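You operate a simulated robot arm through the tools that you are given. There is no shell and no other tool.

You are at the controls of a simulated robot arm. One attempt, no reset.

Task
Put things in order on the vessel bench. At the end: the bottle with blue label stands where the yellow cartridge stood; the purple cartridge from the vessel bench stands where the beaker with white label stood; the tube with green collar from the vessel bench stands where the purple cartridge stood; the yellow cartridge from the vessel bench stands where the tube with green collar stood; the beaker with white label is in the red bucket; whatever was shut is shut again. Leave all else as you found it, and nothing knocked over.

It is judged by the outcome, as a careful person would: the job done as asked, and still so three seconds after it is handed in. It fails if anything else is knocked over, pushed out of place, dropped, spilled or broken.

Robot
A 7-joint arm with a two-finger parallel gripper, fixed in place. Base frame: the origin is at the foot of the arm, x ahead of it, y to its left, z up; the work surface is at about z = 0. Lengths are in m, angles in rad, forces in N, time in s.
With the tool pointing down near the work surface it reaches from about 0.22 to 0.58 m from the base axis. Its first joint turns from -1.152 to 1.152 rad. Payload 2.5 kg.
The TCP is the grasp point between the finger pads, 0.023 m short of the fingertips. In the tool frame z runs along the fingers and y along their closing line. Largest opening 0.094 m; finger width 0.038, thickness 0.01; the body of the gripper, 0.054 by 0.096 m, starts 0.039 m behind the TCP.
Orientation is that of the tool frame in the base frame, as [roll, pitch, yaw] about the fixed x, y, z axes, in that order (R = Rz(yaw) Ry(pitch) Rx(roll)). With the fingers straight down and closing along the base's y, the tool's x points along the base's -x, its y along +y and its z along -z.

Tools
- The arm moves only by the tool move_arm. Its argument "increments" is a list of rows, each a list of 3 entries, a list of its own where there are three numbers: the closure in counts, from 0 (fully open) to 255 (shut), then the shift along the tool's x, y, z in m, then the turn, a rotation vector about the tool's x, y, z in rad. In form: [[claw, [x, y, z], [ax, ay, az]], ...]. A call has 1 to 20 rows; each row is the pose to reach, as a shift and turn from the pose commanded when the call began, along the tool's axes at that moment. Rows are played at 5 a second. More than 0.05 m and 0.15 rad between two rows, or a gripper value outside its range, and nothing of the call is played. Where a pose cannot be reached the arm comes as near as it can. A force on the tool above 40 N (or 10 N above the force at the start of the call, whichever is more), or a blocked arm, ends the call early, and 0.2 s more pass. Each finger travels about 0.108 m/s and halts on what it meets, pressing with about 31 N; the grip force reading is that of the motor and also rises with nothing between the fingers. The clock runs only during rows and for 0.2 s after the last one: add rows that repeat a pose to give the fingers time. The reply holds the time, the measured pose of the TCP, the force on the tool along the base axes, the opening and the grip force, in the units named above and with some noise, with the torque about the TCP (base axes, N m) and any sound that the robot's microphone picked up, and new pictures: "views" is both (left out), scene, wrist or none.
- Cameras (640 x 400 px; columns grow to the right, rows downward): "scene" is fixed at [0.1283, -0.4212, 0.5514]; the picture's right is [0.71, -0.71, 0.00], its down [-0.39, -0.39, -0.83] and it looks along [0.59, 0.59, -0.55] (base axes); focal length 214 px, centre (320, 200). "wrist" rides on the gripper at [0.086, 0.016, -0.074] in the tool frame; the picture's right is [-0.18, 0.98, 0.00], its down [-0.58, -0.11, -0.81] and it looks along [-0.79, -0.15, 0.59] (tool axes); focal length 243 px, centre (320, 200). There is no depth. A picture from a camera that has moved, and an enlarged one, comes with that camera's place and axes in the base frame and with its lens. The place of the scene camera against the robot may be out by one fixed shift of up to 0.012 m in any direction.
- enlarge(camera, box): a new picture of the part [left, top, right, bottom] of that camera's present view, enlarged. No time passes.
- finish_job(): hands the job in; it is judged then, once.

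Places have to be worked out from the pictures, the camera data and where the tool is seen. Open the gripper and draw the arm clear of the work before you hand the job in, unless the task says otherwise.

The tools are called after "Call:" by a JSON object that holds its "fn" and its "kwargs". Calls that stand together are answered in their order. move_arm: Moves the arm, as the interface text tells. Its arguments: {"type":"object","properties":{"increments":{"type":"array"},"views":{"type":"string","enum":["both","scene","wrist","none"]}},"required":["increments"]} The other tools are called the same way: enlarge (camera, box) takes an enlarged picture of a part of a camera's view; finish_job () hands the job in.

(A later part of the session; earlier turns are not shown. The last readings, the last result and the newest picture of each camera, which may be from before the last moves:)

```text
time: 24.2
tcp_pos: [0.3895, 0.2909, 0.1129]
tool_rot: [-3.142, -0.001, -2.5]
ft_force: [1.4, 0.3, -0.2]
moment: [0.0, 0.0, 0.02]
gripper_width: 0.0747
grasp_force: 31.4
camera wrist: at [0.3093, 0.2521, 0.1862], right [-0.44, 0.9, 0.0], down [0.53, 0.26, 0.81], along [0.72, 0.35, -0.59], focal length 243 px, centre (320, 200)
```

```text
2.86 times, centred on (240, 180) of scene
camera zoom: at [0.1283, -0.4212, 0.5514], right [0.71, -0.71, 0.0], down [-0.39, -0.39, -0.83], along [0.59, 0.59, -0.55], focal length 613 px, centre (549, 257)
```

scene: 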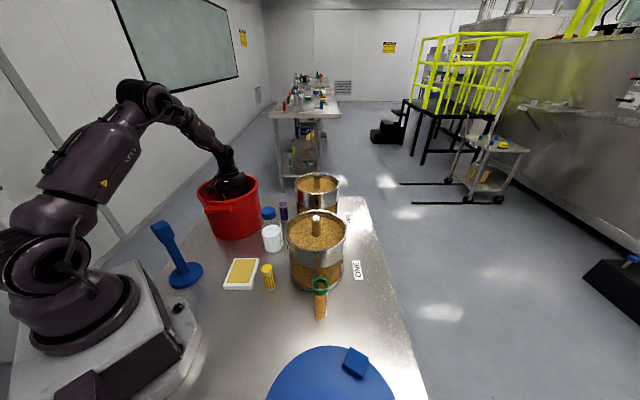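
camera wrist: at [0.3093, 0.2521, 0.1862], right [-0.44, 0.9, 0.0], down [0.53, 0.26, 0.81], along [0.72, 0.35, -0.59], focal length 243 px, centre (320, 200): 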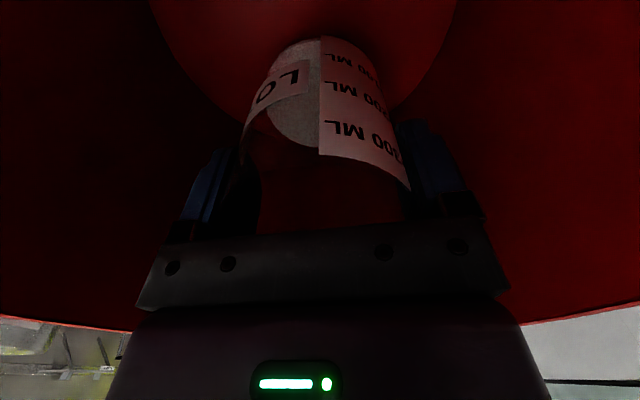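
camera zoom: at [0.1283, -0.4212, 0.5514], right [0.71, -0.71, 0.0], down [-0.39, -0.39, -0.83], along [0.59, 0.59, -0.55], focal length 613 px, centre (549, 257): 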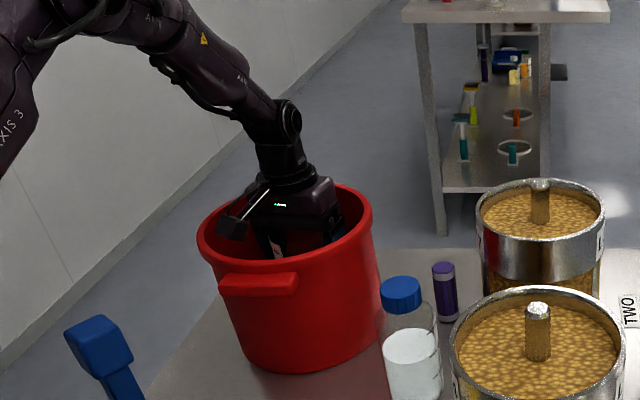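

Inside the bucket: floor circle radius ~0.084 centred as expected, rim ~0.155. I shift 1 cm away from the camera side for clearance and lower nearly to the floor.

Call:
{"fn": "move_arm", "kwargs": {"increments": [[74, [-0.01, 0, 0], [0, 0, 0]], [74, [-0.01, 0, 0.012], [0, 0, 0]], [74, [-0.01, 0, 0.022], [0, 0, 0]], [74, [-0.01, 0, 0.028], [0, 0, 0]], [74, [-0.01, 0, 0.028], [0, 0, 0]]], "views": "both"}}

Call:
{"fn": "enlarge", "kwargs": {"camera": "scene", "box": [160, 110, 320, 250]}}

```text
time: 25.4
tcp_pos: [0.3994, 0.2953, 0.0841]
tool_rot: [-3.142, 0.001, -2.501]
ft_force: [-0.3, 0.5, -1.2]
moment: [-0.01, 0.03, -0.02]
gripper_width: 0.0743
grasp_force: 31.1
camera wrist: at [0.3197, 0.2564, 0.1574], right [-0.44, 0.9, 0.0], down [0.53, 0.26, 0.81], along [0.72, 0.35, -0.59], focal length 243 px, centre (320, 200)
```

scene: 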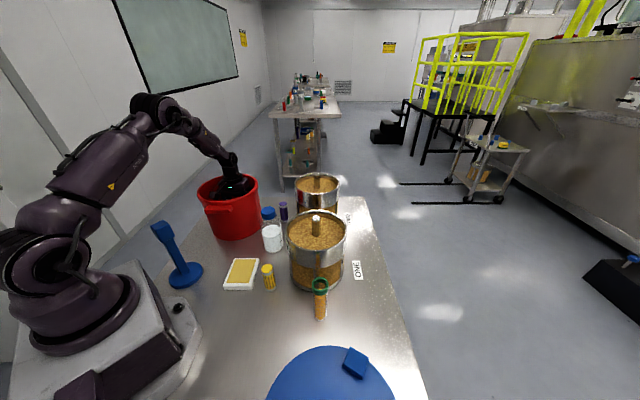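
wrist: 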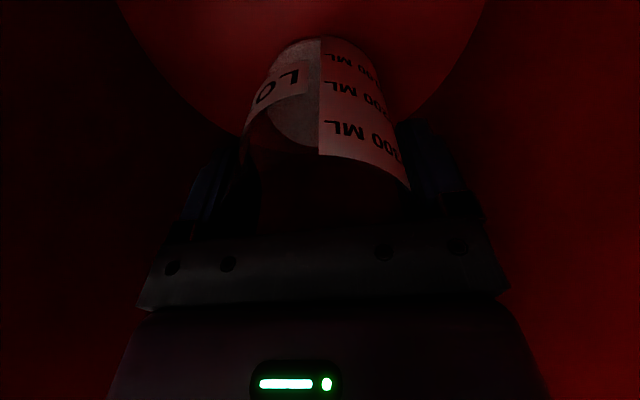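

```text
2.86 times, centred on (240, 180) of scene
camera zoom: at [0.1283, -0.4212, 0.5514], right [0.71, -0.71, 0.0], down [-0.39, -0.39, -0.83], along [0.59, 0.59, -0.55], focal length 613 px, centre (549, 257)
```

zoom: 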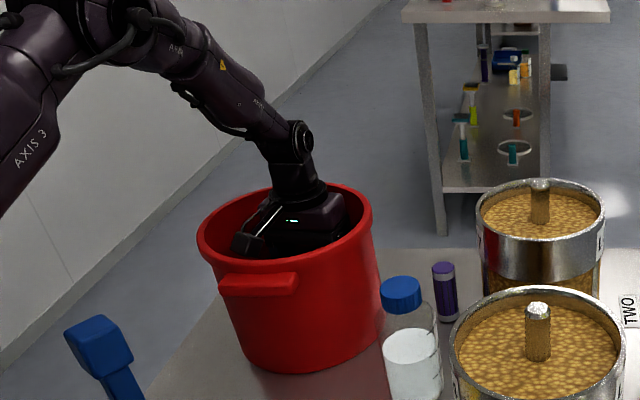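

No contact yet (beaker bottom ≈0.012). I lower a few more millimetres, watching the force.

Call:
{"fn": "move_arm", "kwargs": {"increments": [[74, [0, 0, 0.002], [0, 0, 0]], [74, [0, 0, 0.004], [0, 0, 0]], [74, [0, 0, 0.004], [0, 0, 0]]], "views": "none"}}

```text
time: 26.2
tcp_pos: [0.3975, 0.2964, 0.0815]
tool_rot: [-3.141, -0.001, -2.503]
ft_force: [-0.2, -0.5, -0.6]
moment: [0.0, 0.0, 0.04]
gripper_width: 0.0742
grasp_force: 31.7
```

Call:
{"fn": "move_arm", "kwargs": {"increments": [[74, [0, 0, 0.002], [0, 0, 0]], [74, [0, 0, 0.003], [0, 0, 0]], [74, [0, 0, 0.003], [0, 0, 0]]], "views": "none"}}

```text
time: 27.0
tcp_pos: [0.3989, 0.2959, 0.0772]
tool_rot: [3.141, 0.002, -2.5]
ft_force: [-2.9, 2.3, 11.6]
moment: [-0.1, 0.57, -0.16]
gripper_width: 0.0742
grasp_force: 30.9
```

Contact with the bucket floor (11.6 N up). I ease off 1 mm and open the fingers gently, just enough to free the beaker.

Call:
{"fn": "move_arm", "kwargs": {"increments": [[74, [0, 0, -0.001], [0, 0, 0]], [60, [0, 0, -0.001], [0, 0, 0]], [48, [0, 0, -0.001], [0, 0, 0]], [36, [0, 0, -0.001], [0, 0, 0]], [22, [0, 0, -0.001], [0, 0, 0]], [22, [0, 0, -0.001], [0, 0, 0]]], "views": "both"}}

```text
time: 28.4
tcp_pos: [0.3991, 0.2953, 0.0785]
tool_rot: [-3.141, -0.002, -2.502]
ft_force: [-0.7, 0.3, -0.1]
moment: [0.03, 0.0, 0.03]
gripper_width: 0.0861
grasp_force: 0.1
camera wrist: at [0.3203, 0.257, 0.1515], right [-0.44, 0.9, 0.0], down [0.53, 0.26, 0.81], along [0.72, 0.35, -0.59], focal length 243 px, centre (320, 200)
```

scene: 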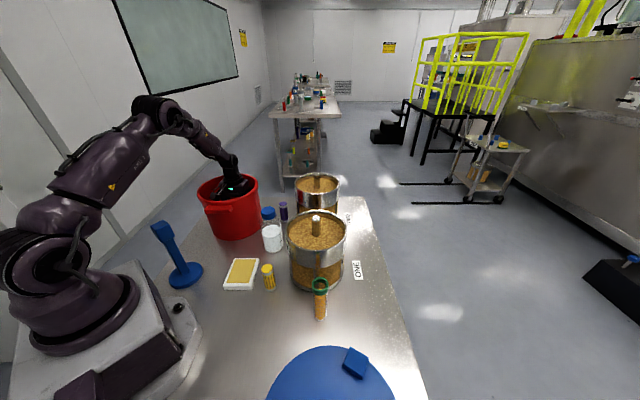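
wrist: 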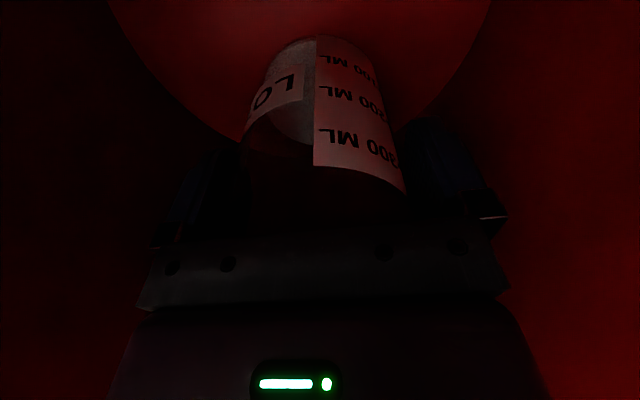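

The beaker stands free in the bucket. I open a touch more and rise straight out.

Call:
{"fn": "move_arm", "kwargs": {"increments": [[10, [0, 0, 0], [0, 0, 0]], [10, [0, 0, -0.01], [0, 0, 0]], [10, [0, 0, -0.03], [0, 0, 0]], [10, [0, 0, -0.06], [0, 0, 0]], [10, [0, 0, -0.1], [0, 0, 0]], [10, [0, 0, -0.14], [0, 0, 0]], [10, [0, 0, -0.18], [0, 0, 0]], [10, [0, 0, -0.22], [0, 0, 0]], [0, [0, 0, -0.25], [0, 0, 0]], [0, [0, 0, -0.25], [0, 0, 0]]], "views": "both"}}

```text
time: 30.6
tcp_pos: [0.3996, 0.2969, 0.327]
tool_rot: [3.141, -0.001, -2.502]
ft_force: [0.1, -0.3, -0.1]
moment: [0.01, -0.03, 0.02]
gripper_width: 0.0941
grasp_force: 0.1
camera wrist: at [0.3203, 0.2596, 0.401], right [-0.44, 0.9, 0.0], down [0.53, 0.26, 0.81], along [0.72, 0.35, -0.59], focal length 243 px, centre (320, 200)
```

scene: 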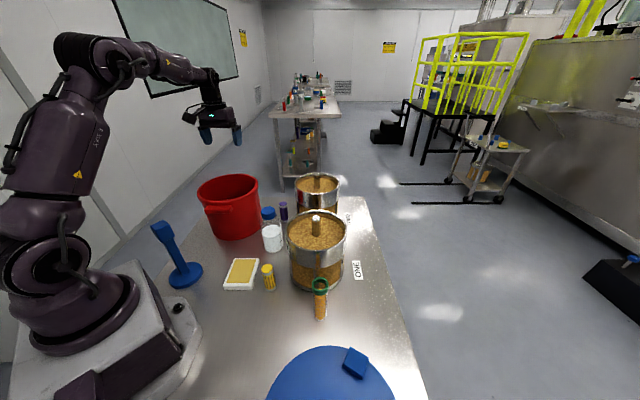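
wrist: 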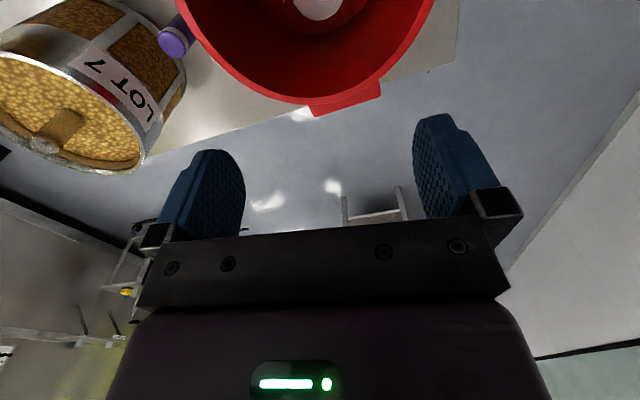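

The beaker stays in the bucket. Before taking the purple cartridge I look at how close vessel TWO and the bucket are to it.

Call:
{"fn": "enlarge", "kwargs": {"camera": "wrist", "box": [0, 0, 240, 190]}}

Call:
{"fn": "enlarge", "kwargs": {"camera": "scene", "box": [190, 160, 390, 290]}}

```text
2.11 times, centred on (120, 95) of wrist
camera zoom: at [0.3203, 0.2596, 0.401], right [-0.44, 0.9, 0.0], down [0.53, 0.26, 0.81], along [0.72, 0.35, -0.59], focal length 511 px, centre (741, 421)
```

zoom: 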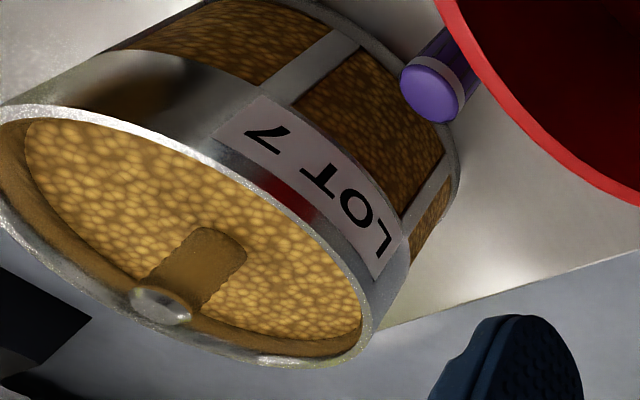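

```text
3.08 times, centred on (290, 225) of scene
camera zoom: at [0.1283, -0.4212, 0.5514], right [0.71, -0.71, 0.0], down [-0.39, -0.39, -0.83], along [0.59, 0.59, -0.55], focal length 660 px, centre (412, 123)
```

zoom: 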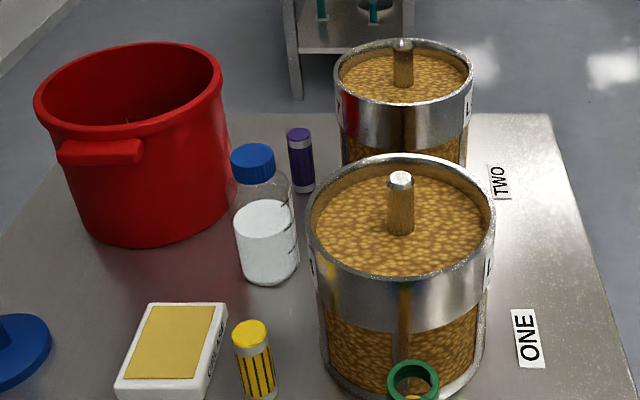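

Purple sits in a narrow corridor between vessel TWO and the bucket, so orientation matters: closing line across-wise (ψ≈-0.52), camera hanging over the bucket's mouth, gripping only the top of the cartridge. I go above it at z≈0.24 with that yaw and check.

Call:
{"fn": "move_arm", "kwargs": {"increments": [[0, [-0.0003, -0.0196, 0], [0, 0, 0.129]], [0, [-0.0006, -0.0393, 0], [0, 0, 0.258]], [0, [-0.0009, -0.0589, 0], [0, 0, 0.387]], [0, [-0.0012, -0.0785, 0], [0, 0, 0.516]], [0, [-0.0016, -0.0982, 0], [0, 0, 0.645]], [0, [-0.0019, -0.1178, 0], [0, 0, 0.774]], [0, [-0.0022, -0.1374, 0], [0, 0, 0.903]], [0, [-0.0025, -0.1571, 0], [0, 0, 1.032]], [0, [-0.0028, -0.1767, 0], [0, 0, 1.16]], [0, [-0.0028, -0.1767, 0.045], [0, 0, 1.16]], [0, [-0.0028, -0.1767, 0.085], [0, 0, 1.16]], [0, [-0.0028, -0.1767, 0.085], [0, 0, 1.16]]], "views": "both"}}

```text
time: 33.2
tcp_pos: [0.5053, 0.155, 0.2438]
tool_rot: [3.14, 0.0, 2.62]
ft_force: [0.2, -0.2, -0.6]
moment: [0.01, -0.03, 0.0]
gripper_width: 0.094
grasp_force: 0.0
camera wrist: at [0.4373, 0.2111, 0.3182], right [0.65, 0.76, 0.0], down [0.45, -0.38, 0.81], along [0.61, -0.52, -0.59], focal length 243 px, centre (320, 200)
```

scene: 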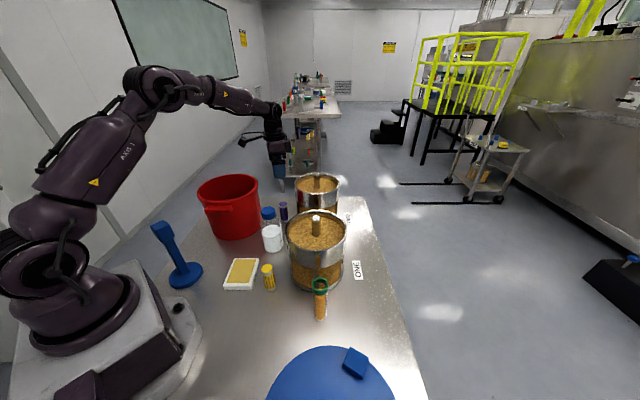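
wrist: 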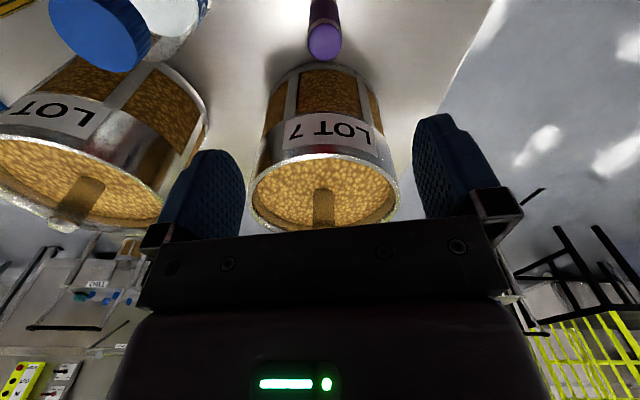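

Call:
{"fn": "enlarge", "kwargs": {"camera": "wrist", "box": [230, 0, 430, 240]}}

Call:
{"fn": "enlarge", "kwargs": {"camera": "scene", "box": [190, 90, 350, 250]}}

```text
1.67 times, centred on (330, 120) of wrist
camera zoom: at [0.4373, 0.2111, 0.3182], right [0.65, 0.76, 0.0], down [0.45, -0.38, 0.81], along [0.61, -0.52, -0.59], focal length 404 px, centre (303, 333)
```

zoom: 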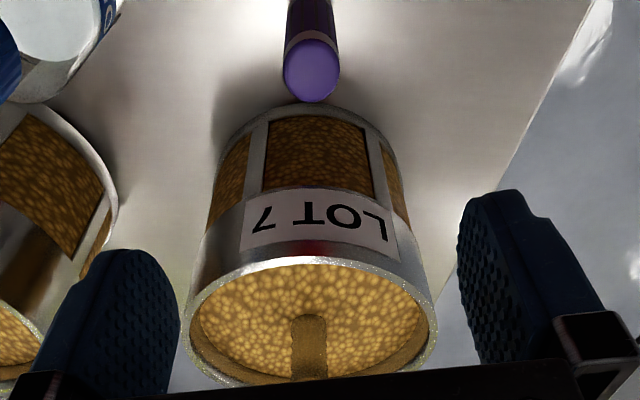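

```text
2.50 times, centred on (270, 170) of scene
camera zoom: at [0.1283, -0.4212, 0.5514], right [0.71, -0.71, 0.0], down [-0.39, -0.39, -0.83], along [0.59, 0.59, -0.55], focal length 536 px, centre (445, 275)
```

zoom: 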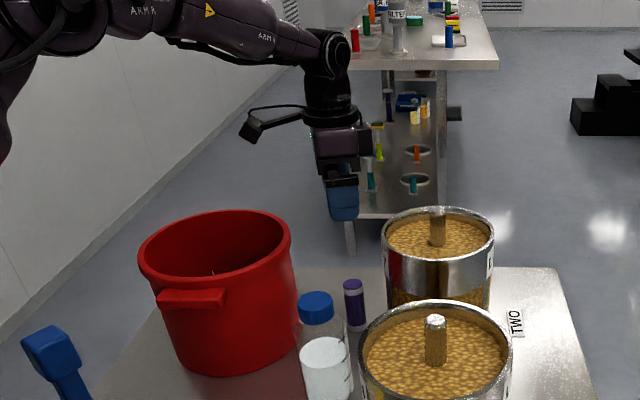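

The closer view puts the purple cartridge at (0.507,0.156) and vessel TWO's near edge ~0.055 from its axis, leaving room. I descend to z≈0.14 and check again.

Call:
{"fn": "move_arm", "kwargs": {"increments": [[0, [-0.001, 0.0017, 0.04], [0, 0, 0]], [0, [-0.001, 0.0017, 0.08], [0, 0, 0]], [0, [-0.001, 0.0017, 0.105], [0, 0, 0]], [0, [-0.001, 0.0017, 0.105], [0, 0, 0]]], "views": "both"}}

Call:
{"fn": "enlarge", "kwargs": {"camera": "scene", "box": [190, 120, 350, 250]}}

Call:
{"fn": "enlarge", "kwargs": {"camera": "wrist", "box": [220, 0, 420, 160]}}

```text
time: 34.2
tcp_pos: [0.508, 0.1577, 0.137]
tool_rot: [-3.141, 0.0, 2.62]
ft_force: [-0.2, -0.5, 0.4]
moment: [0.04, 0.01, -0.01]
gripper_width: 0.0942
grasp_force: 0.1
camera wrist: at [0.4401, 0.2147, 0.2107], right [0.65, 0.76, 0.0], down [0.45, -0.38, 0.81], along [0.61, -0.52, -0.59], focal length 243 px, centre (320, 200)
```

scene: 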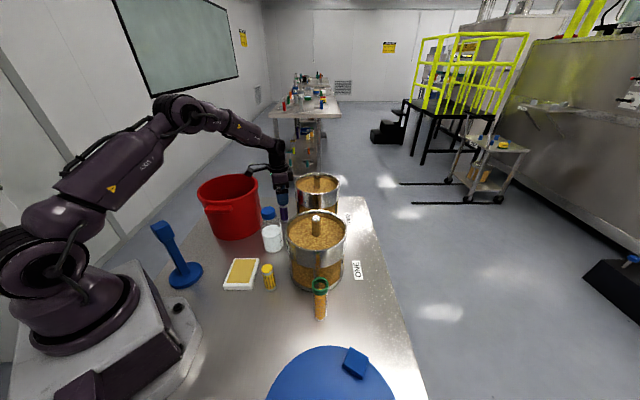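
wrist: 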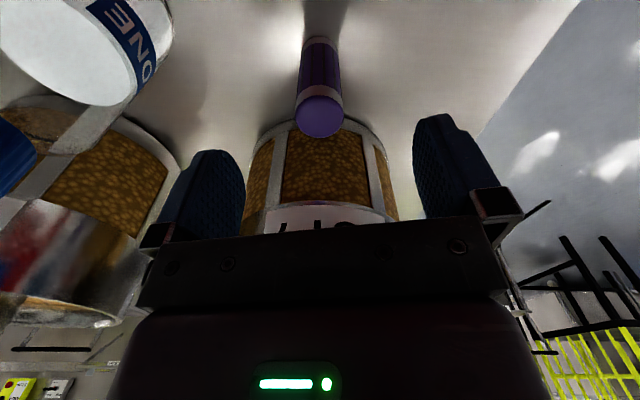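

```text
3.08 times, centred on (270, 185) of scene
camera zoom: at [0.1283, -0.4212, 0.5514], right [0.71, -0.71, 0.0], down [-0.39, -0.39, -0.83], along [0.59, 0.59, -0.55], focal length 660 px, centre (474, 246)
```

zoom: 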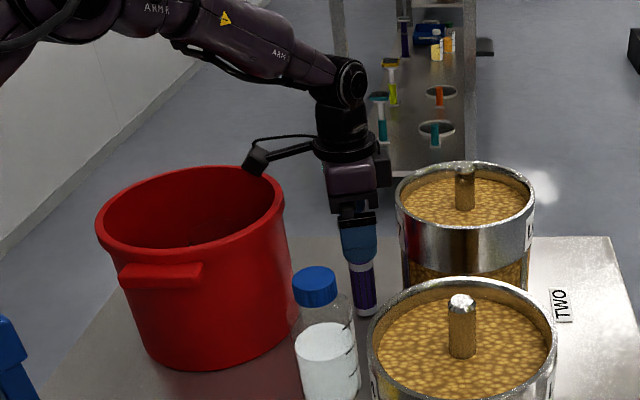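

```text
2.50 times, centred on (320, 80) of wrist
camera zoom: at [0.4401, 0.2147, 0.2107], right [0.65, 0.76, 0.0], down [0.45, -0.38, 0.81], along [0.61, -0.52, -0.59], focal length 606 px, centre (320, 500)
```

zoom: 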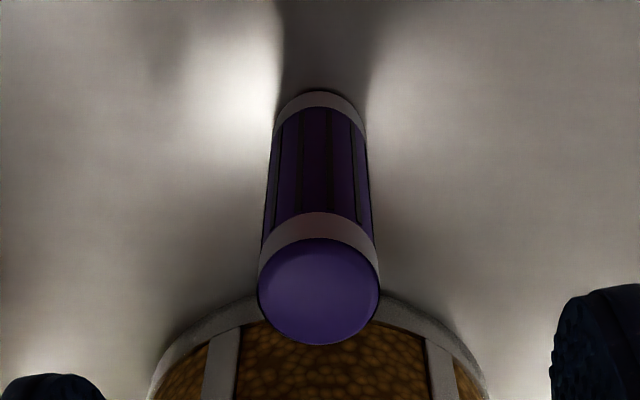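

Purple: axis (0.508,0.157), top at 0.081, about 0.03 wide; the bottle does carry a blue label. I lower further with 6 mm bias toward the bucket so the camera stays well inside its mouth, then check clearance before the last part.

Call:
{"fn": "move_arm", "kwargs": {"increments": [[0, [0.0057, -0.0011, 0.015], [0, 0, 0]], [0, [0.0057, -0.0011, 0.03], [0, 0, 0]], [0, [0.0057, -0.0011, 0.03], [0, 0, 0]]], "views": "both"}}

Call:
{"fn": "enlarge", "kwargs": {"camera": "scene", "box": [200, 140, 320, 240]}}

```text
time: 35.0
tcp_pos: [0.5009, 0.1577, 0.1077]
tool_rot: [3.141, -0.001, 2.621]
ft_force: [0.0, -0.1, 0.3]
moment: [0.01, 0.0, -0.05]
gripper_width: 0.0939
grasp_force: 0.1
camera wrist: at [0.4344, 0.2157, 0.181], right [0.65, 0.76, 0.0], down [0.45, -0.38, 0.81], along [0.61, -0.52, -0.59], focal length 243 px, centre (320, 200)
```

scene: 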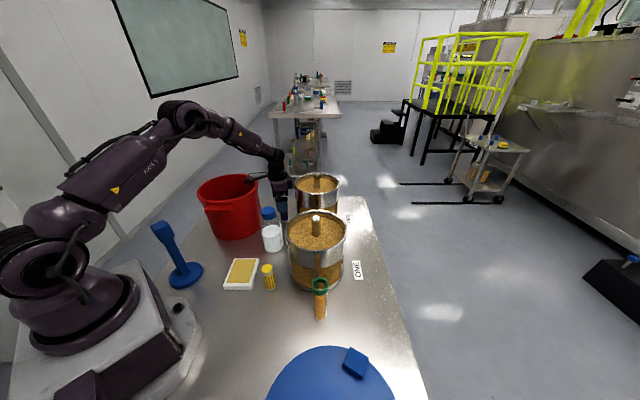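
wrist: 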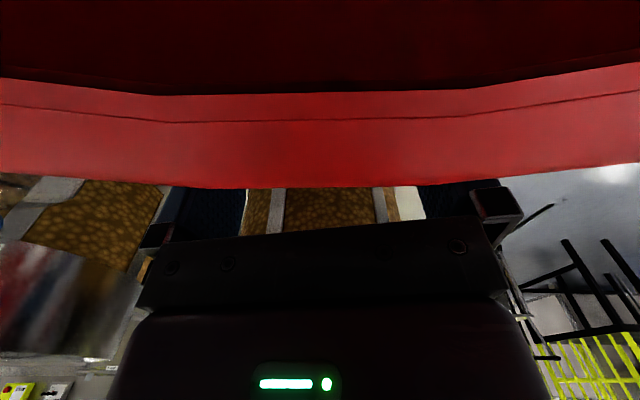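

```text
4.00 times, centred on (260, 190) of scene
camera zoom: at [0.1283, -0.4212, 0.5514], right [0.71, -0.71, 0.0], down [-0.39, -0.39, -0.83], along [0.59, 0.59, -0.55], focal length 858 px, centre (560, 240)
```

zoom: 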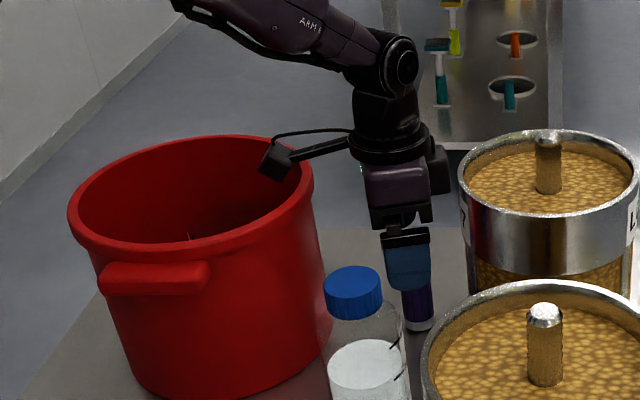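

The bucket rim is seen just in front of the camera (top ≈0.16), with about 12 mm margin for camera and bracket after another 25 mm down. I descend slowly to the grasp height.

Call:
{"fn": "move_arm", "kwargs": {"increments": [[0, [0, 0.001, 0.008], [0, 0, 0]], [0, [0, 0.002, 0.016], [0, 0, 0]], [0, [0, 0.002, 0.0245], [0, 0, 0]], [0, [0, 0.002, 0.0245], [0, 0, 0]]], "views": "both"}}

Call:
{"fn": "enlarge", "kwargs": {"camera": "scene", "box": [200, 140, 320, 240]}}

```text
time: 36.0
tcp_pos: [0.5038, 0.1623, 0.0851]
tool_rot: [3.138, 0.004, 2.623]
ft_force: [-3.7, -4.7, 23.6]
moment: [1.66, 1.11, 0.48]
gripper_width: 0.094
grasp_force: 0.1
camera wrist: at [0.4365, 0.2198, 0.1594], right [0.65, 0.76, 0.0], down [0.45, -0.38, 0.81], along [0.62, -0.52, -0.59], focal length 243 px, centre (320, 200)
```

scene: 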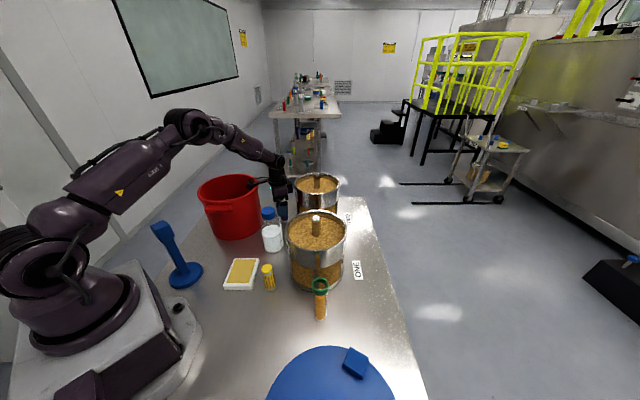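
wrist: 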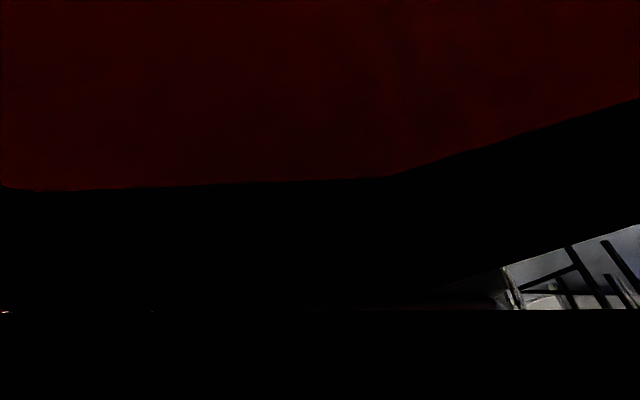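

```text
4.00 times, centred on (260, 190) of scene
camera zoom: at [0.1282, -0.4212, 0.5514], right [0.71, -0.71, 0.0], down [-0.39, -0.39, -0.83], along [0.59, 0.59, -0.55], focal length 858 px, centre (560, 240)
```

zoom: 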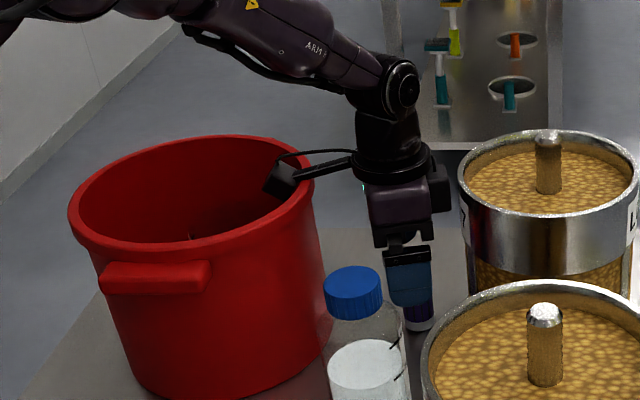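

Contact: 24 N upward with a moment pointing to the camera pressing on the bucket rim. I go straight back up at once.

Call:
{"fn": "move_arm", "kwargs": {"increments": [[0, [0, 0, -0.015], [0, 0, 0]], [0, [0, 0, -0.04], [0, 0, 0]], [0, [0, 0, -0.07], [0, 0, 0]], [0, [0, 0, -0.07], [0, 0, 0]]], "views": "both"}}

Call:
{"fn": "enlarge", "kwargs": {"camera": "scene", "box": [160, 140, 320, 260]}}

```text
time: 37.0
tcp_pos: [0.5043, 0.1627, 0.1539]
tool_rot: [-3.139, 0.001, 2.623]
ft_force: [-0.5, 0.1, 0.4]
moment: [0.0, 0.0, 0.01]
gripper_width: 0.0941
grasp_force: 0.0
camera wrist: at [0.4363, 0.2201, 0.2272], right [0.65, 0.76, 0.0], down [0.45, -0.38, 0.81], along [0.61, -0.52, -0.59], focal length 243 px, centre (320, 200)
```

scene: 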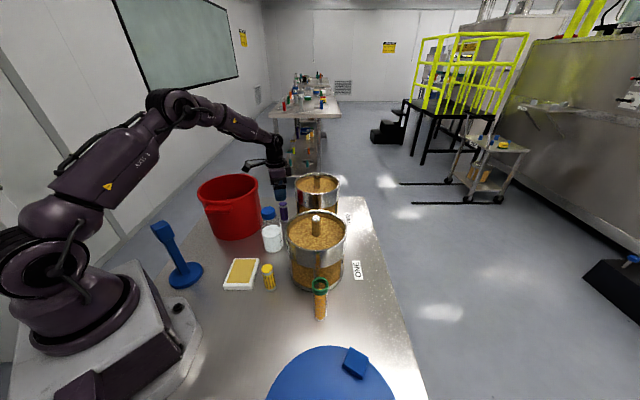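
wrist: 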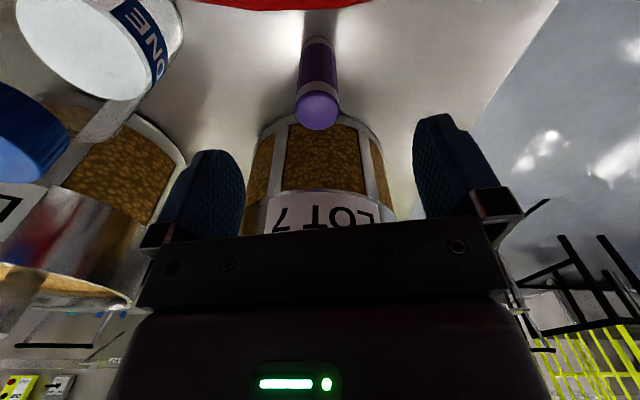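

```text
3.33 times, centred on (240, 200) of scene
camera zoom: at [0.1283, -0.4212, 0.5514], right [0.71, -0.71, 0.0], down [-0.39, -0.39, -0.83], along [0.59, 0.59, -0.55], focal length 715 px, centre (587, 200)
```

zoom: 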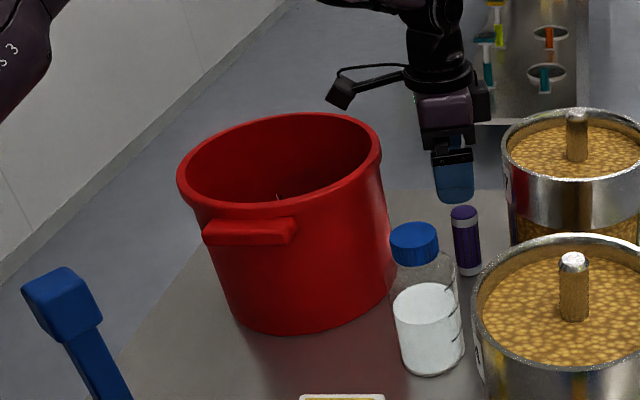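

The bucket looks unmoved. The camera housing is wider than I assumed, so I tilt the hand ~14° about its closing axis (pads stay parallel to the cartridge) to lift the camera over the rim, and re-align the yaw; I do this at z≈0.155 first.

Call:
{"fn": "move_arm", "kwargs": {"increments": [[0, [-0.001, -0.0031, 0], [0, 0, 0.1]], [0, [-0.001, -0.0031, 0], [-0.006, 0.122, 0.1]], [0, [-0.001, -0.0031, 0], [-0.0122, 0.244, 0.1]], [0, [-0.001, -0.0031, 0], [-0.0122, 0.244, 0.1]], [0, [-0.001, -0.0031, 0], [-0.0122, 0.244, 0.1]]], "views": "both"}}

Call:
{"fn": "enlarge", "kwargs": {"camera": "wrist", "box": [220, 0, 420, 160]}}

Call:
{"fn": "enlarge", "kwargs": {"camera": "scene", "box": [200, 120, 350, 240]}}

```text
time: 38.2
tcp_pos: [0.503, 0.1588, 0.1534]
tool_rot: [-3.14, -0.245, 2.519]
ft_force: [0.8, 0.0, 0.2]
moment: [-0.01, 0.01, 0.01]
gripper_width: 0.0939
grasp_force: 0.1
camera wrist: at [0.4584, 0.2101, 0.2465], right [0.72, 0.7, -0.04], down [0.55, -0.53, 0.64], along [0.42, -0.48, -0.77], focal length 243 px, centre (320, 200)
```

scene: 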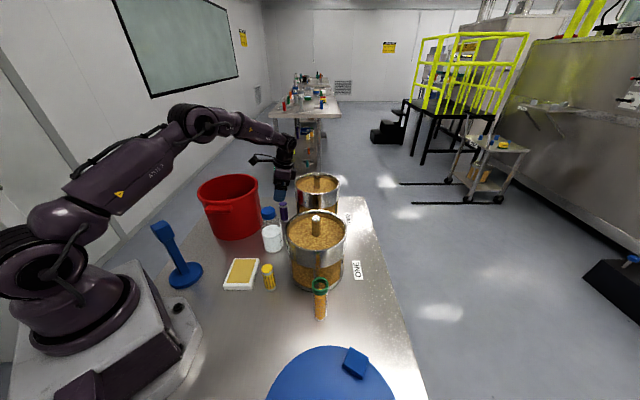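
wrist: 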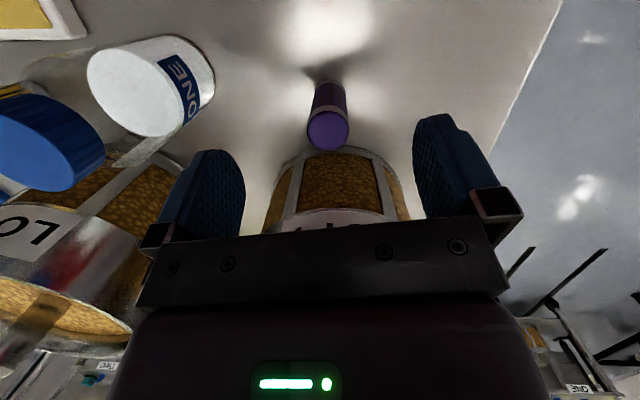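

```text
2.50 times, centred on (320, 80) of wrist
camera zoom: at [0.4584, 0.2101, 0.2465], right [0.72, 0.7, -0.04], down [0.55, -0.53, 0.64], along [0.42, -0.48, -0.77], focal length 606 px, centre (320, 500)
```

zoom: 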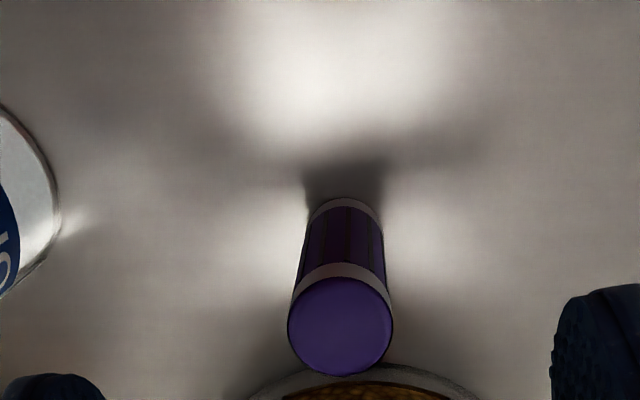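

```text
3.33 times, centred on (275, 180) of scene
camera zoom: at [0.1283, -0.4212, 0.5514], right [0.71, -0.71, 0.0], down [-0.39, -0.39, -0.83], along [0.59, 0.59, -0.55], focal length 715 px, centre (470, 267)
```

zoom: 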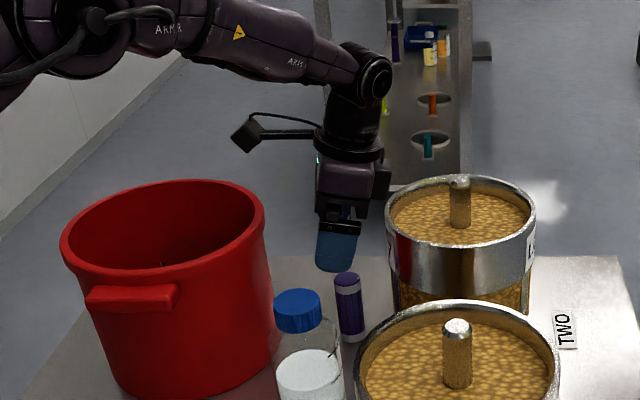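

Now the camera sits 0.093 above the TCP; purple's axis still reads (0.508,0.157). I go straight down in two parts, checking force.

Call:
{"fn": "move_arm", "kwargs": {"increments": [[0, [-0.00485, 0, 0.0194], [0, 0, 0]], [0, [-0.0085, 0, 0.034], [0, 0, 0]], [0, [-0.0121, 0, 0.0485], [0, 0, 0]], [0, [-0.0121, 0, 0.0485], [0, 0, 0]]], "views": "both"}}

Call:
{"fn": "enlarge", "kwargs": {"camera": "scene", "box": [200, 130, 350, 240]}}

```text
time: 38.7
tcp_pos: [0.5063, 0.1581, 0.1364]
tool_rot: [3.131, -0.234, 2.522]
ft_force: [-2.5, 0.5, 4.6]
moment: [-0.18, -0.23, -0.12]
gripper_width: 0.0942
grasp_force: 0.1
stopped in row 2: the force on the tool passed its limit at 52 N (the readings are from after the stop); the commanded pose is now the measured one
camera wrist: at [0.4604, 0.2099, 0.2284], right [0.72, 0.69, -0.03], down [0.54, -0.53, 0.65], along [0.43, -0.48, -0.76], focal length 243 px, centre (320, 200)
```

scene: 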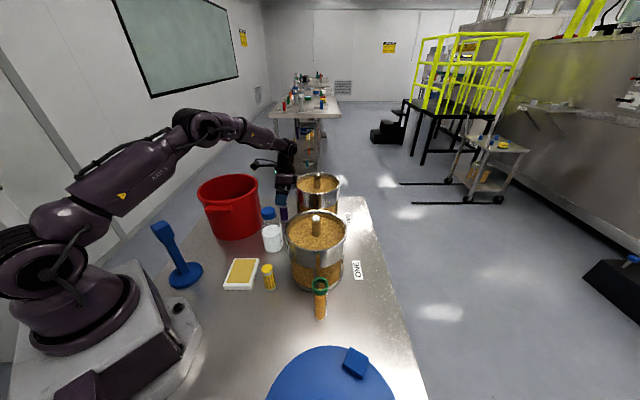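
wrist: 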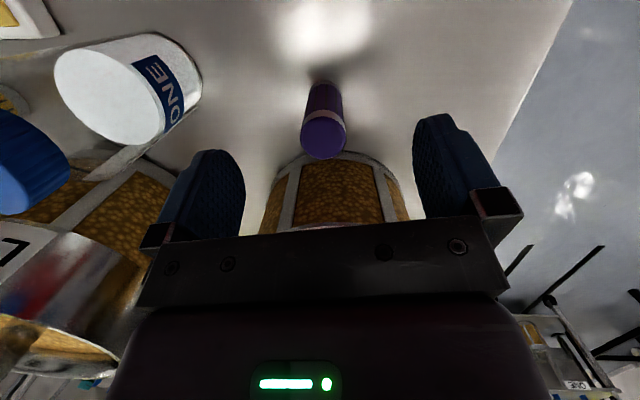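

```text
3.64 times, centred on (275, 185) of scene
camera zoom: at [0.1283, -0.4212, 0.5514], right [0.71, -0.71, 0.0], down [-0.39, -0.39, -0.83], along [0.59, 0.59, -0.55], focal length 780 px, centre (484, 254)
```

zoom: 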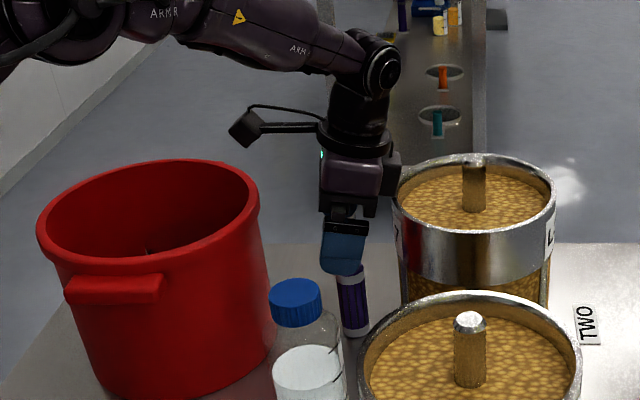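

The force limit tripped: with the tilt, something on the back of the hand (a dark block on the side opposite the camera) met vessel TWO. I back straight up and inspect.

Call:
{"fn": "move_arm", "kwargs": {"increments": [[0, [0.0048, 0, -0.0194], [0, 0, 0]], [0, [0.0121, 0, -0.0485], [0, 0, 0]], [0, [0.0194, 0, -0.0776], [0, 0, 0]], [0, [0.0194, 0, -0.0776], [0, 0, 0]]], "views": "both"}}

Call:
{"fn": "enlarge", "kwargs": {"camera": "scene", "box": [180, 110, 400, 300]}}

Call:
{"fn": "enlarge", "kwargs": {"camera": "scene", "box": [240, 110, 340, 210]}}

```text
time: 39.7
tcp_pos: [0.5022, 0.1601, 0.2153]
tool_rot: [3.132, -0.233, 2.522]
ft_force: [-0.8, 0.0, 0.1]
moment: [0.01, -0.01, 0.0]
gripper_width: 0.094
grasp_force: 0.1
camera wrist: at [0.4573, 0.212, 0.3081], right [0.72, 0.7, -0.03], down [0.54, -0.53, 0.65], along [0.43, -0.48, -0.76], focal length 243 px, centre (320, 200)
```

scene: 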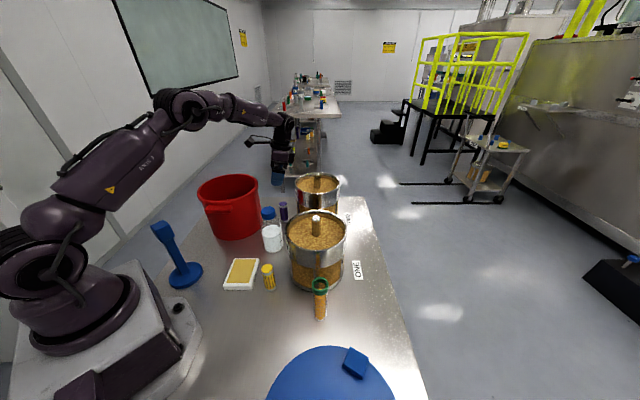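
wrist: 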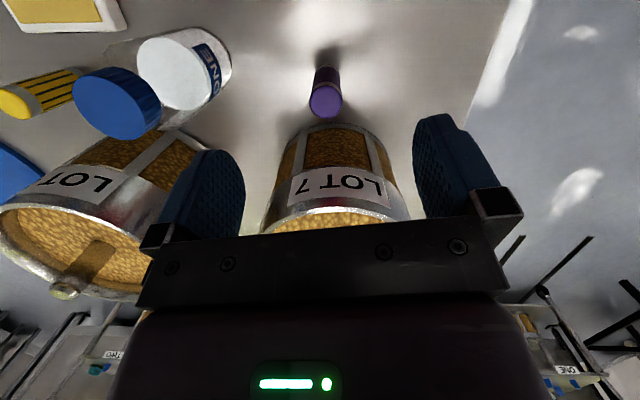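

```text
2.11 times, centred on (290, 205) of scene
camera zoom: at [0.1283, -0.4212, 0.5514], right [0.71, -0.71, 0.0], down [-0.39, -0.39, -0.83], along [0.59, 0.59, -0.55], focal length 452 px, centre (383, 190)
```

zoom: 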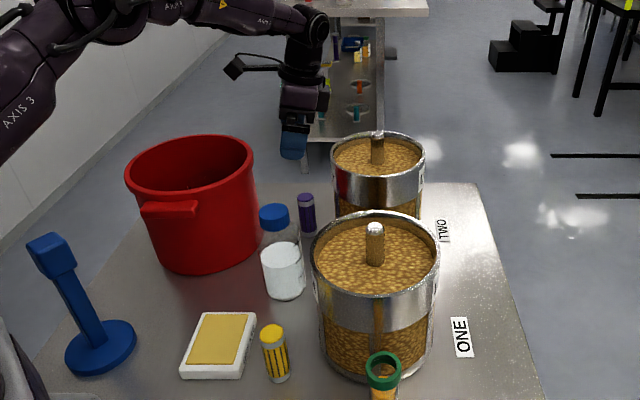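

```text
4.00 times, centred on (290, 160) of scene
camera zoom: at [0.1283, -0.4212, 0.5514], right [0.71, -0.71, 0.0], down [-0.39, -0.39, -0.83], along [0.59, 0.59, -0.55], focal length 858 px, centre (440, 360)
```

zoom: 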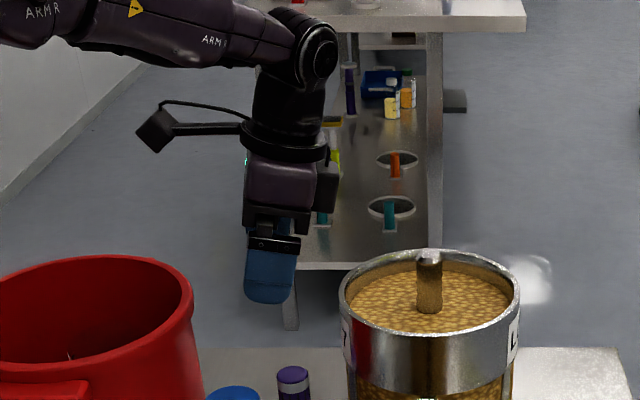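

Vessel TWO appears unmoved in the picture. I look closely at the gap between purple and vessel TWO from here to plan a different hand orientation.

Call:
{"fn": "enlarge", "kwargs": {"camera": "wrist", "box": [240, 40, 430, 240]}}

Call:
{"fn": "enlarge", "kwargs": {"camera": "wrist", "box": [270, 50, 390, 150]}}

```text
2.00 times, centred on (335, 140) of wrist
camera zoom: at [0.4573, 0.212, 0.3081], right [0.72, 0.7, -0.03], down [0.54, -0.53, 0.65], along [0.43, -0.48, -0.76], focal length 485 px, centre (290, 320)
```

zoom: 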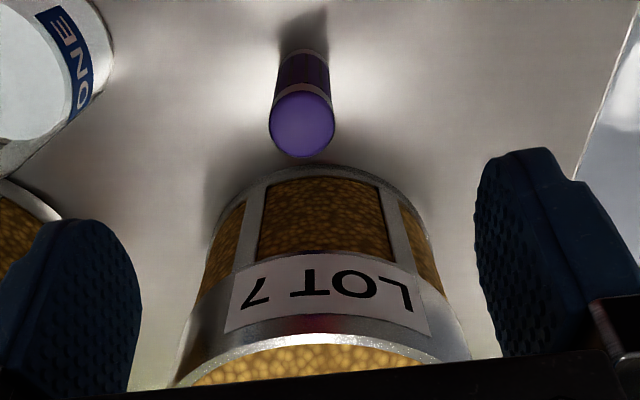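

```text
4.00 times, centred on (330, 100) of wrist
camera zoom: at [0.4573, 0.212, 0.3081], right [0.72, 0.7, -0.03], down [0.54, -0.53, 0.65], along [0.43, -0.48, -0.76], focal length 970 px, centre (280, 600)
```

zoom: 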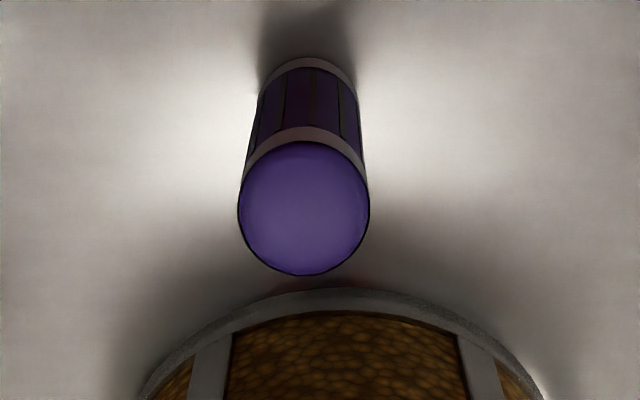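

Vessel TWO's near edge is only ~0.052 from the purple axis, so I return to a vertical hand at ψ=-0.52, but biased 12 mm toward the bucket and gripping only the top ~14 mm. First I un-tilt at safe height.

Call:
{"fn": "move_arm", "kwargs": {"increments": [[0, [0.0009, 0, 0.008], [0.0104, -0.117, -0.048]], [0, [0.0018, -0.0003, 0.0159], [0.0208, -0.233, -0.096]], [0, [0.0018, -0.0003, 0.0159], [0.0208, -0.233, -0.096]], [0, [0.0018, -0.0003, 0.0159], [0.0208, -0.233, -0.096]]], "views": "wrist"}}

Call:
{"fn": "enlarge", "kwargs": {"camera": "wrist", "box": [220, 0, 420, 160]}}

```text
time: 40.7
tcp_pos: [0.5001, 0.1621, 0.2008]
tool_rot: [-3.142, 0.0, 2.618]
ft_force: [-0.8, 0.6, -0.2]
moment: [0.03, 0.0, -0.02]
gripper_width: 0.094
grasp_force: 0.1
camera wrist: at [0.433, 0.2204, 0.2746], right [0.65, 0.76, 0.0], down [0.45, -0.39, 0.81], along [0.61, -0.53, -0.59], focal length 243 px, centre (320, 200)
```

wrist: 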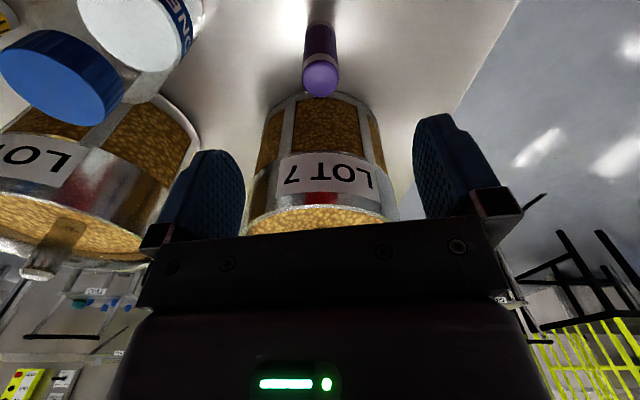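

```text
2.50 times, centred on (320, 80) of wrist
camera zoom: at [0.433, 0.2204, 0.2746], right [0.65, 0.76, 0.0], down [0.45, -0.39, 0.81], along [0.61, -0.53, -0.59], focal length 606 px, centre (320, 500)
```

zoom: 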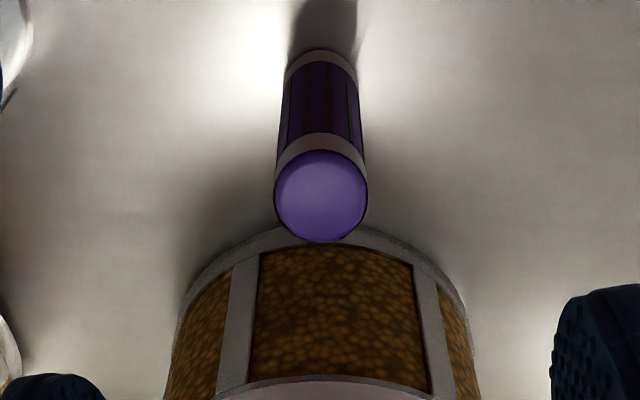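

Vertical again with purple aligned between the fingers (axis ≈(0.508,0.156)). I go down to z≈0.11 with the 12 mm bias and check forces.

Call:
{"fn": "move_arm", "kwargs": {"increments": [[0, [0.0025, -0.001, 0.03], [0, 0, 0]], [0, [0.0025, -0.001, 0.06], [0, 0, 0]], [0, [0.0025, -0.001, 0.08], [0, 0, 0]], [0, [0.0025, -0.001, 0.092], [0, 0, 0]], [0, [0.0025, -0.001, 0.092], [0, 0, 0]]], "views": "both"}}

Call:
{"fn": "enlarge", "kwargs": {"camera": "scene", "box": [220, 140, 320, 225]}}

```text
time: 41.9
tcp_pos: [0.4984, 0.1617, 0.1084]
tool_rot: [3.141, 0.001, 2.617]
ft_force: [0.3, 0.3, 0.6]
moment: [-0.04, 0.0, 0.01]
gripper_width: 0.0939
grasp_force: 0.0
camera wrist: at [0.4299, 0.2197, 0.1824], right [0.65, 0.76, 0.0], down [0.45, -0.39, 0.81], along [0.61, -0.53, -0.59], focal length 243 px, centre (320, 200)
```

scene: 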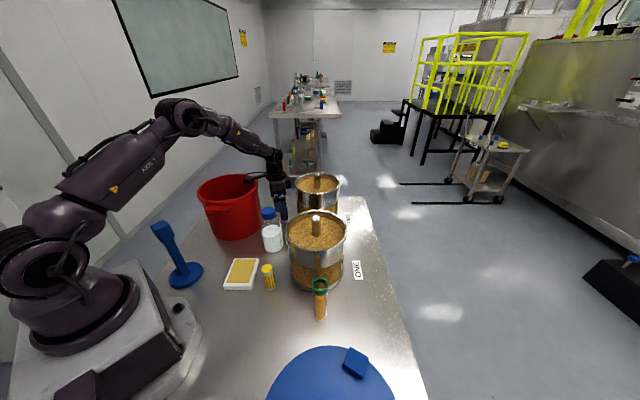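
wrist: 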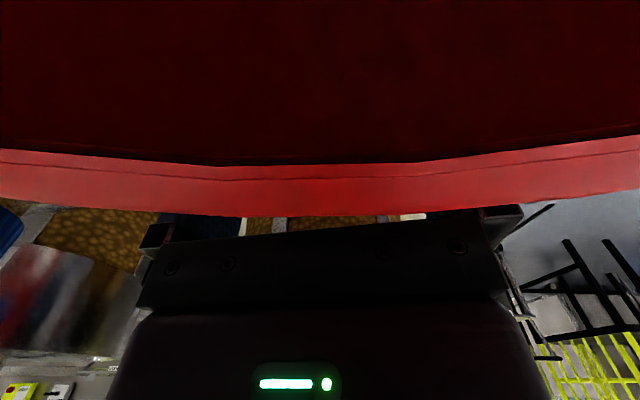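

```text
4.71 times, centred on (270, 182) of scene
camera zoom: at [0.1283, -0.4212, 0.5514], right [0.71, -0.71, 0.0], down [-0.39, -0.39, -0.83], along [0.59, 0.59, -0.55], focal length 1009 px, centre (555, 282)
```

zoom: 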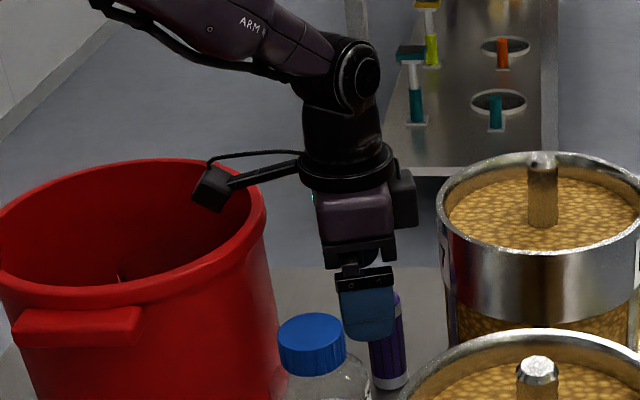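

The rim now shows ~25 mm clear of the lens, the bracket underside about 0.075 above the TCP, so z=0.088 with a 0.06 rad tilt leaves ~7 mm over the rim. I lower the last 20 mm gently.

Call:
{"fn": "move_arm", "kwargs": {"increments": [[0, [0, 0, 0.006], [0, 0.03, 0]], [0, [0, 0, 0.011], [0, 0.06, 0]], [0, [0, 0, 0.016], [0, 0.06, 0]], [0, [0, 0, 0.02], [0, 0.06, 0]], [0, [0, 0, 0.02], [0, 0.06, 0]]], "views": "both"}}

Call:
{"fn": "enlarge", "kwargs": {"camera": "scene", "box": [220, 140, 320, 225]}}

```text
time: 43.1
tcp_pos: [0.4963, 0.1604, 0.0891]
tool_rot: [-3.141, -0.061, 2.62]
ft_force: [0.4, -0.5, -0.4]
moment: [-0.02, 0.0, -0.01]
gripper_width: 0.0941
grasp_force: 0.0
camera wrist: at [0.4335, 0.216, 0.1675], right [0.65, 0.76, -0.01], down [0.49, -0.41, 0.77], along [0.58, -0.51, -0.64], focal length 243 px, centre (320, 200)
```

scene: 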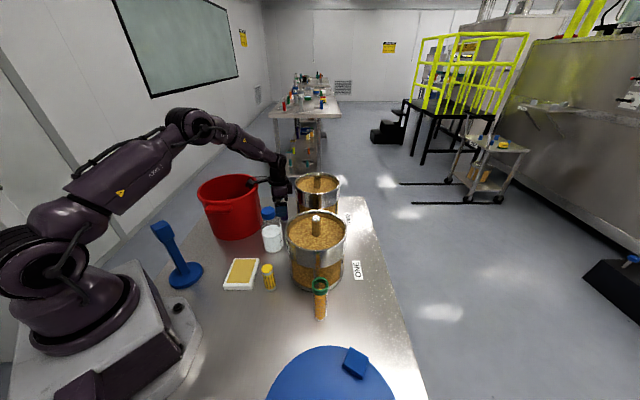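
wrist: 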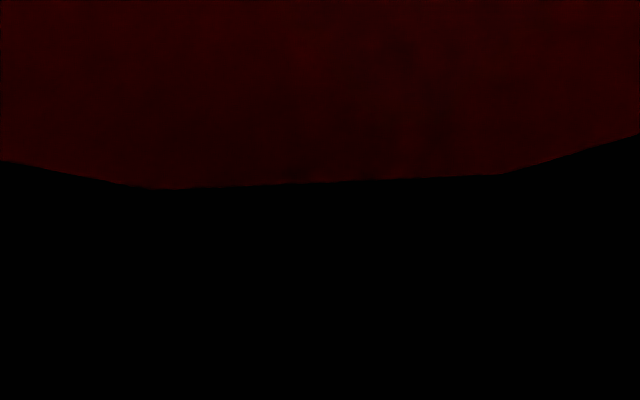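

```text
4.71 times, centred on (270, 182) of scene
camera zoom: at [0.1283, -0.4212, 0.5514], right [0.71, -0.71, 0.0], down [-0.39, -0.39, -0.83], along [0.59, 0.59, -0.55], focal length 1009 px, centre (555, 282)
```

zoom: 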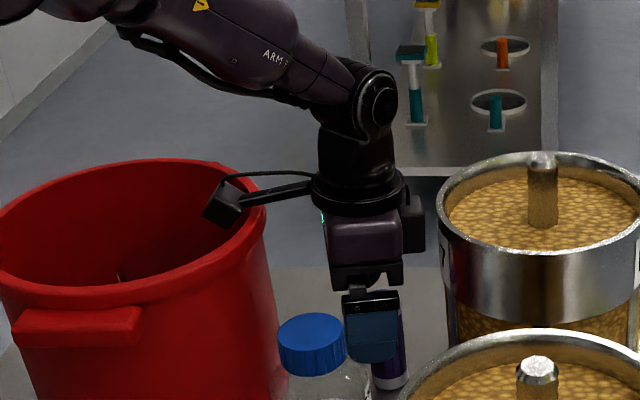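

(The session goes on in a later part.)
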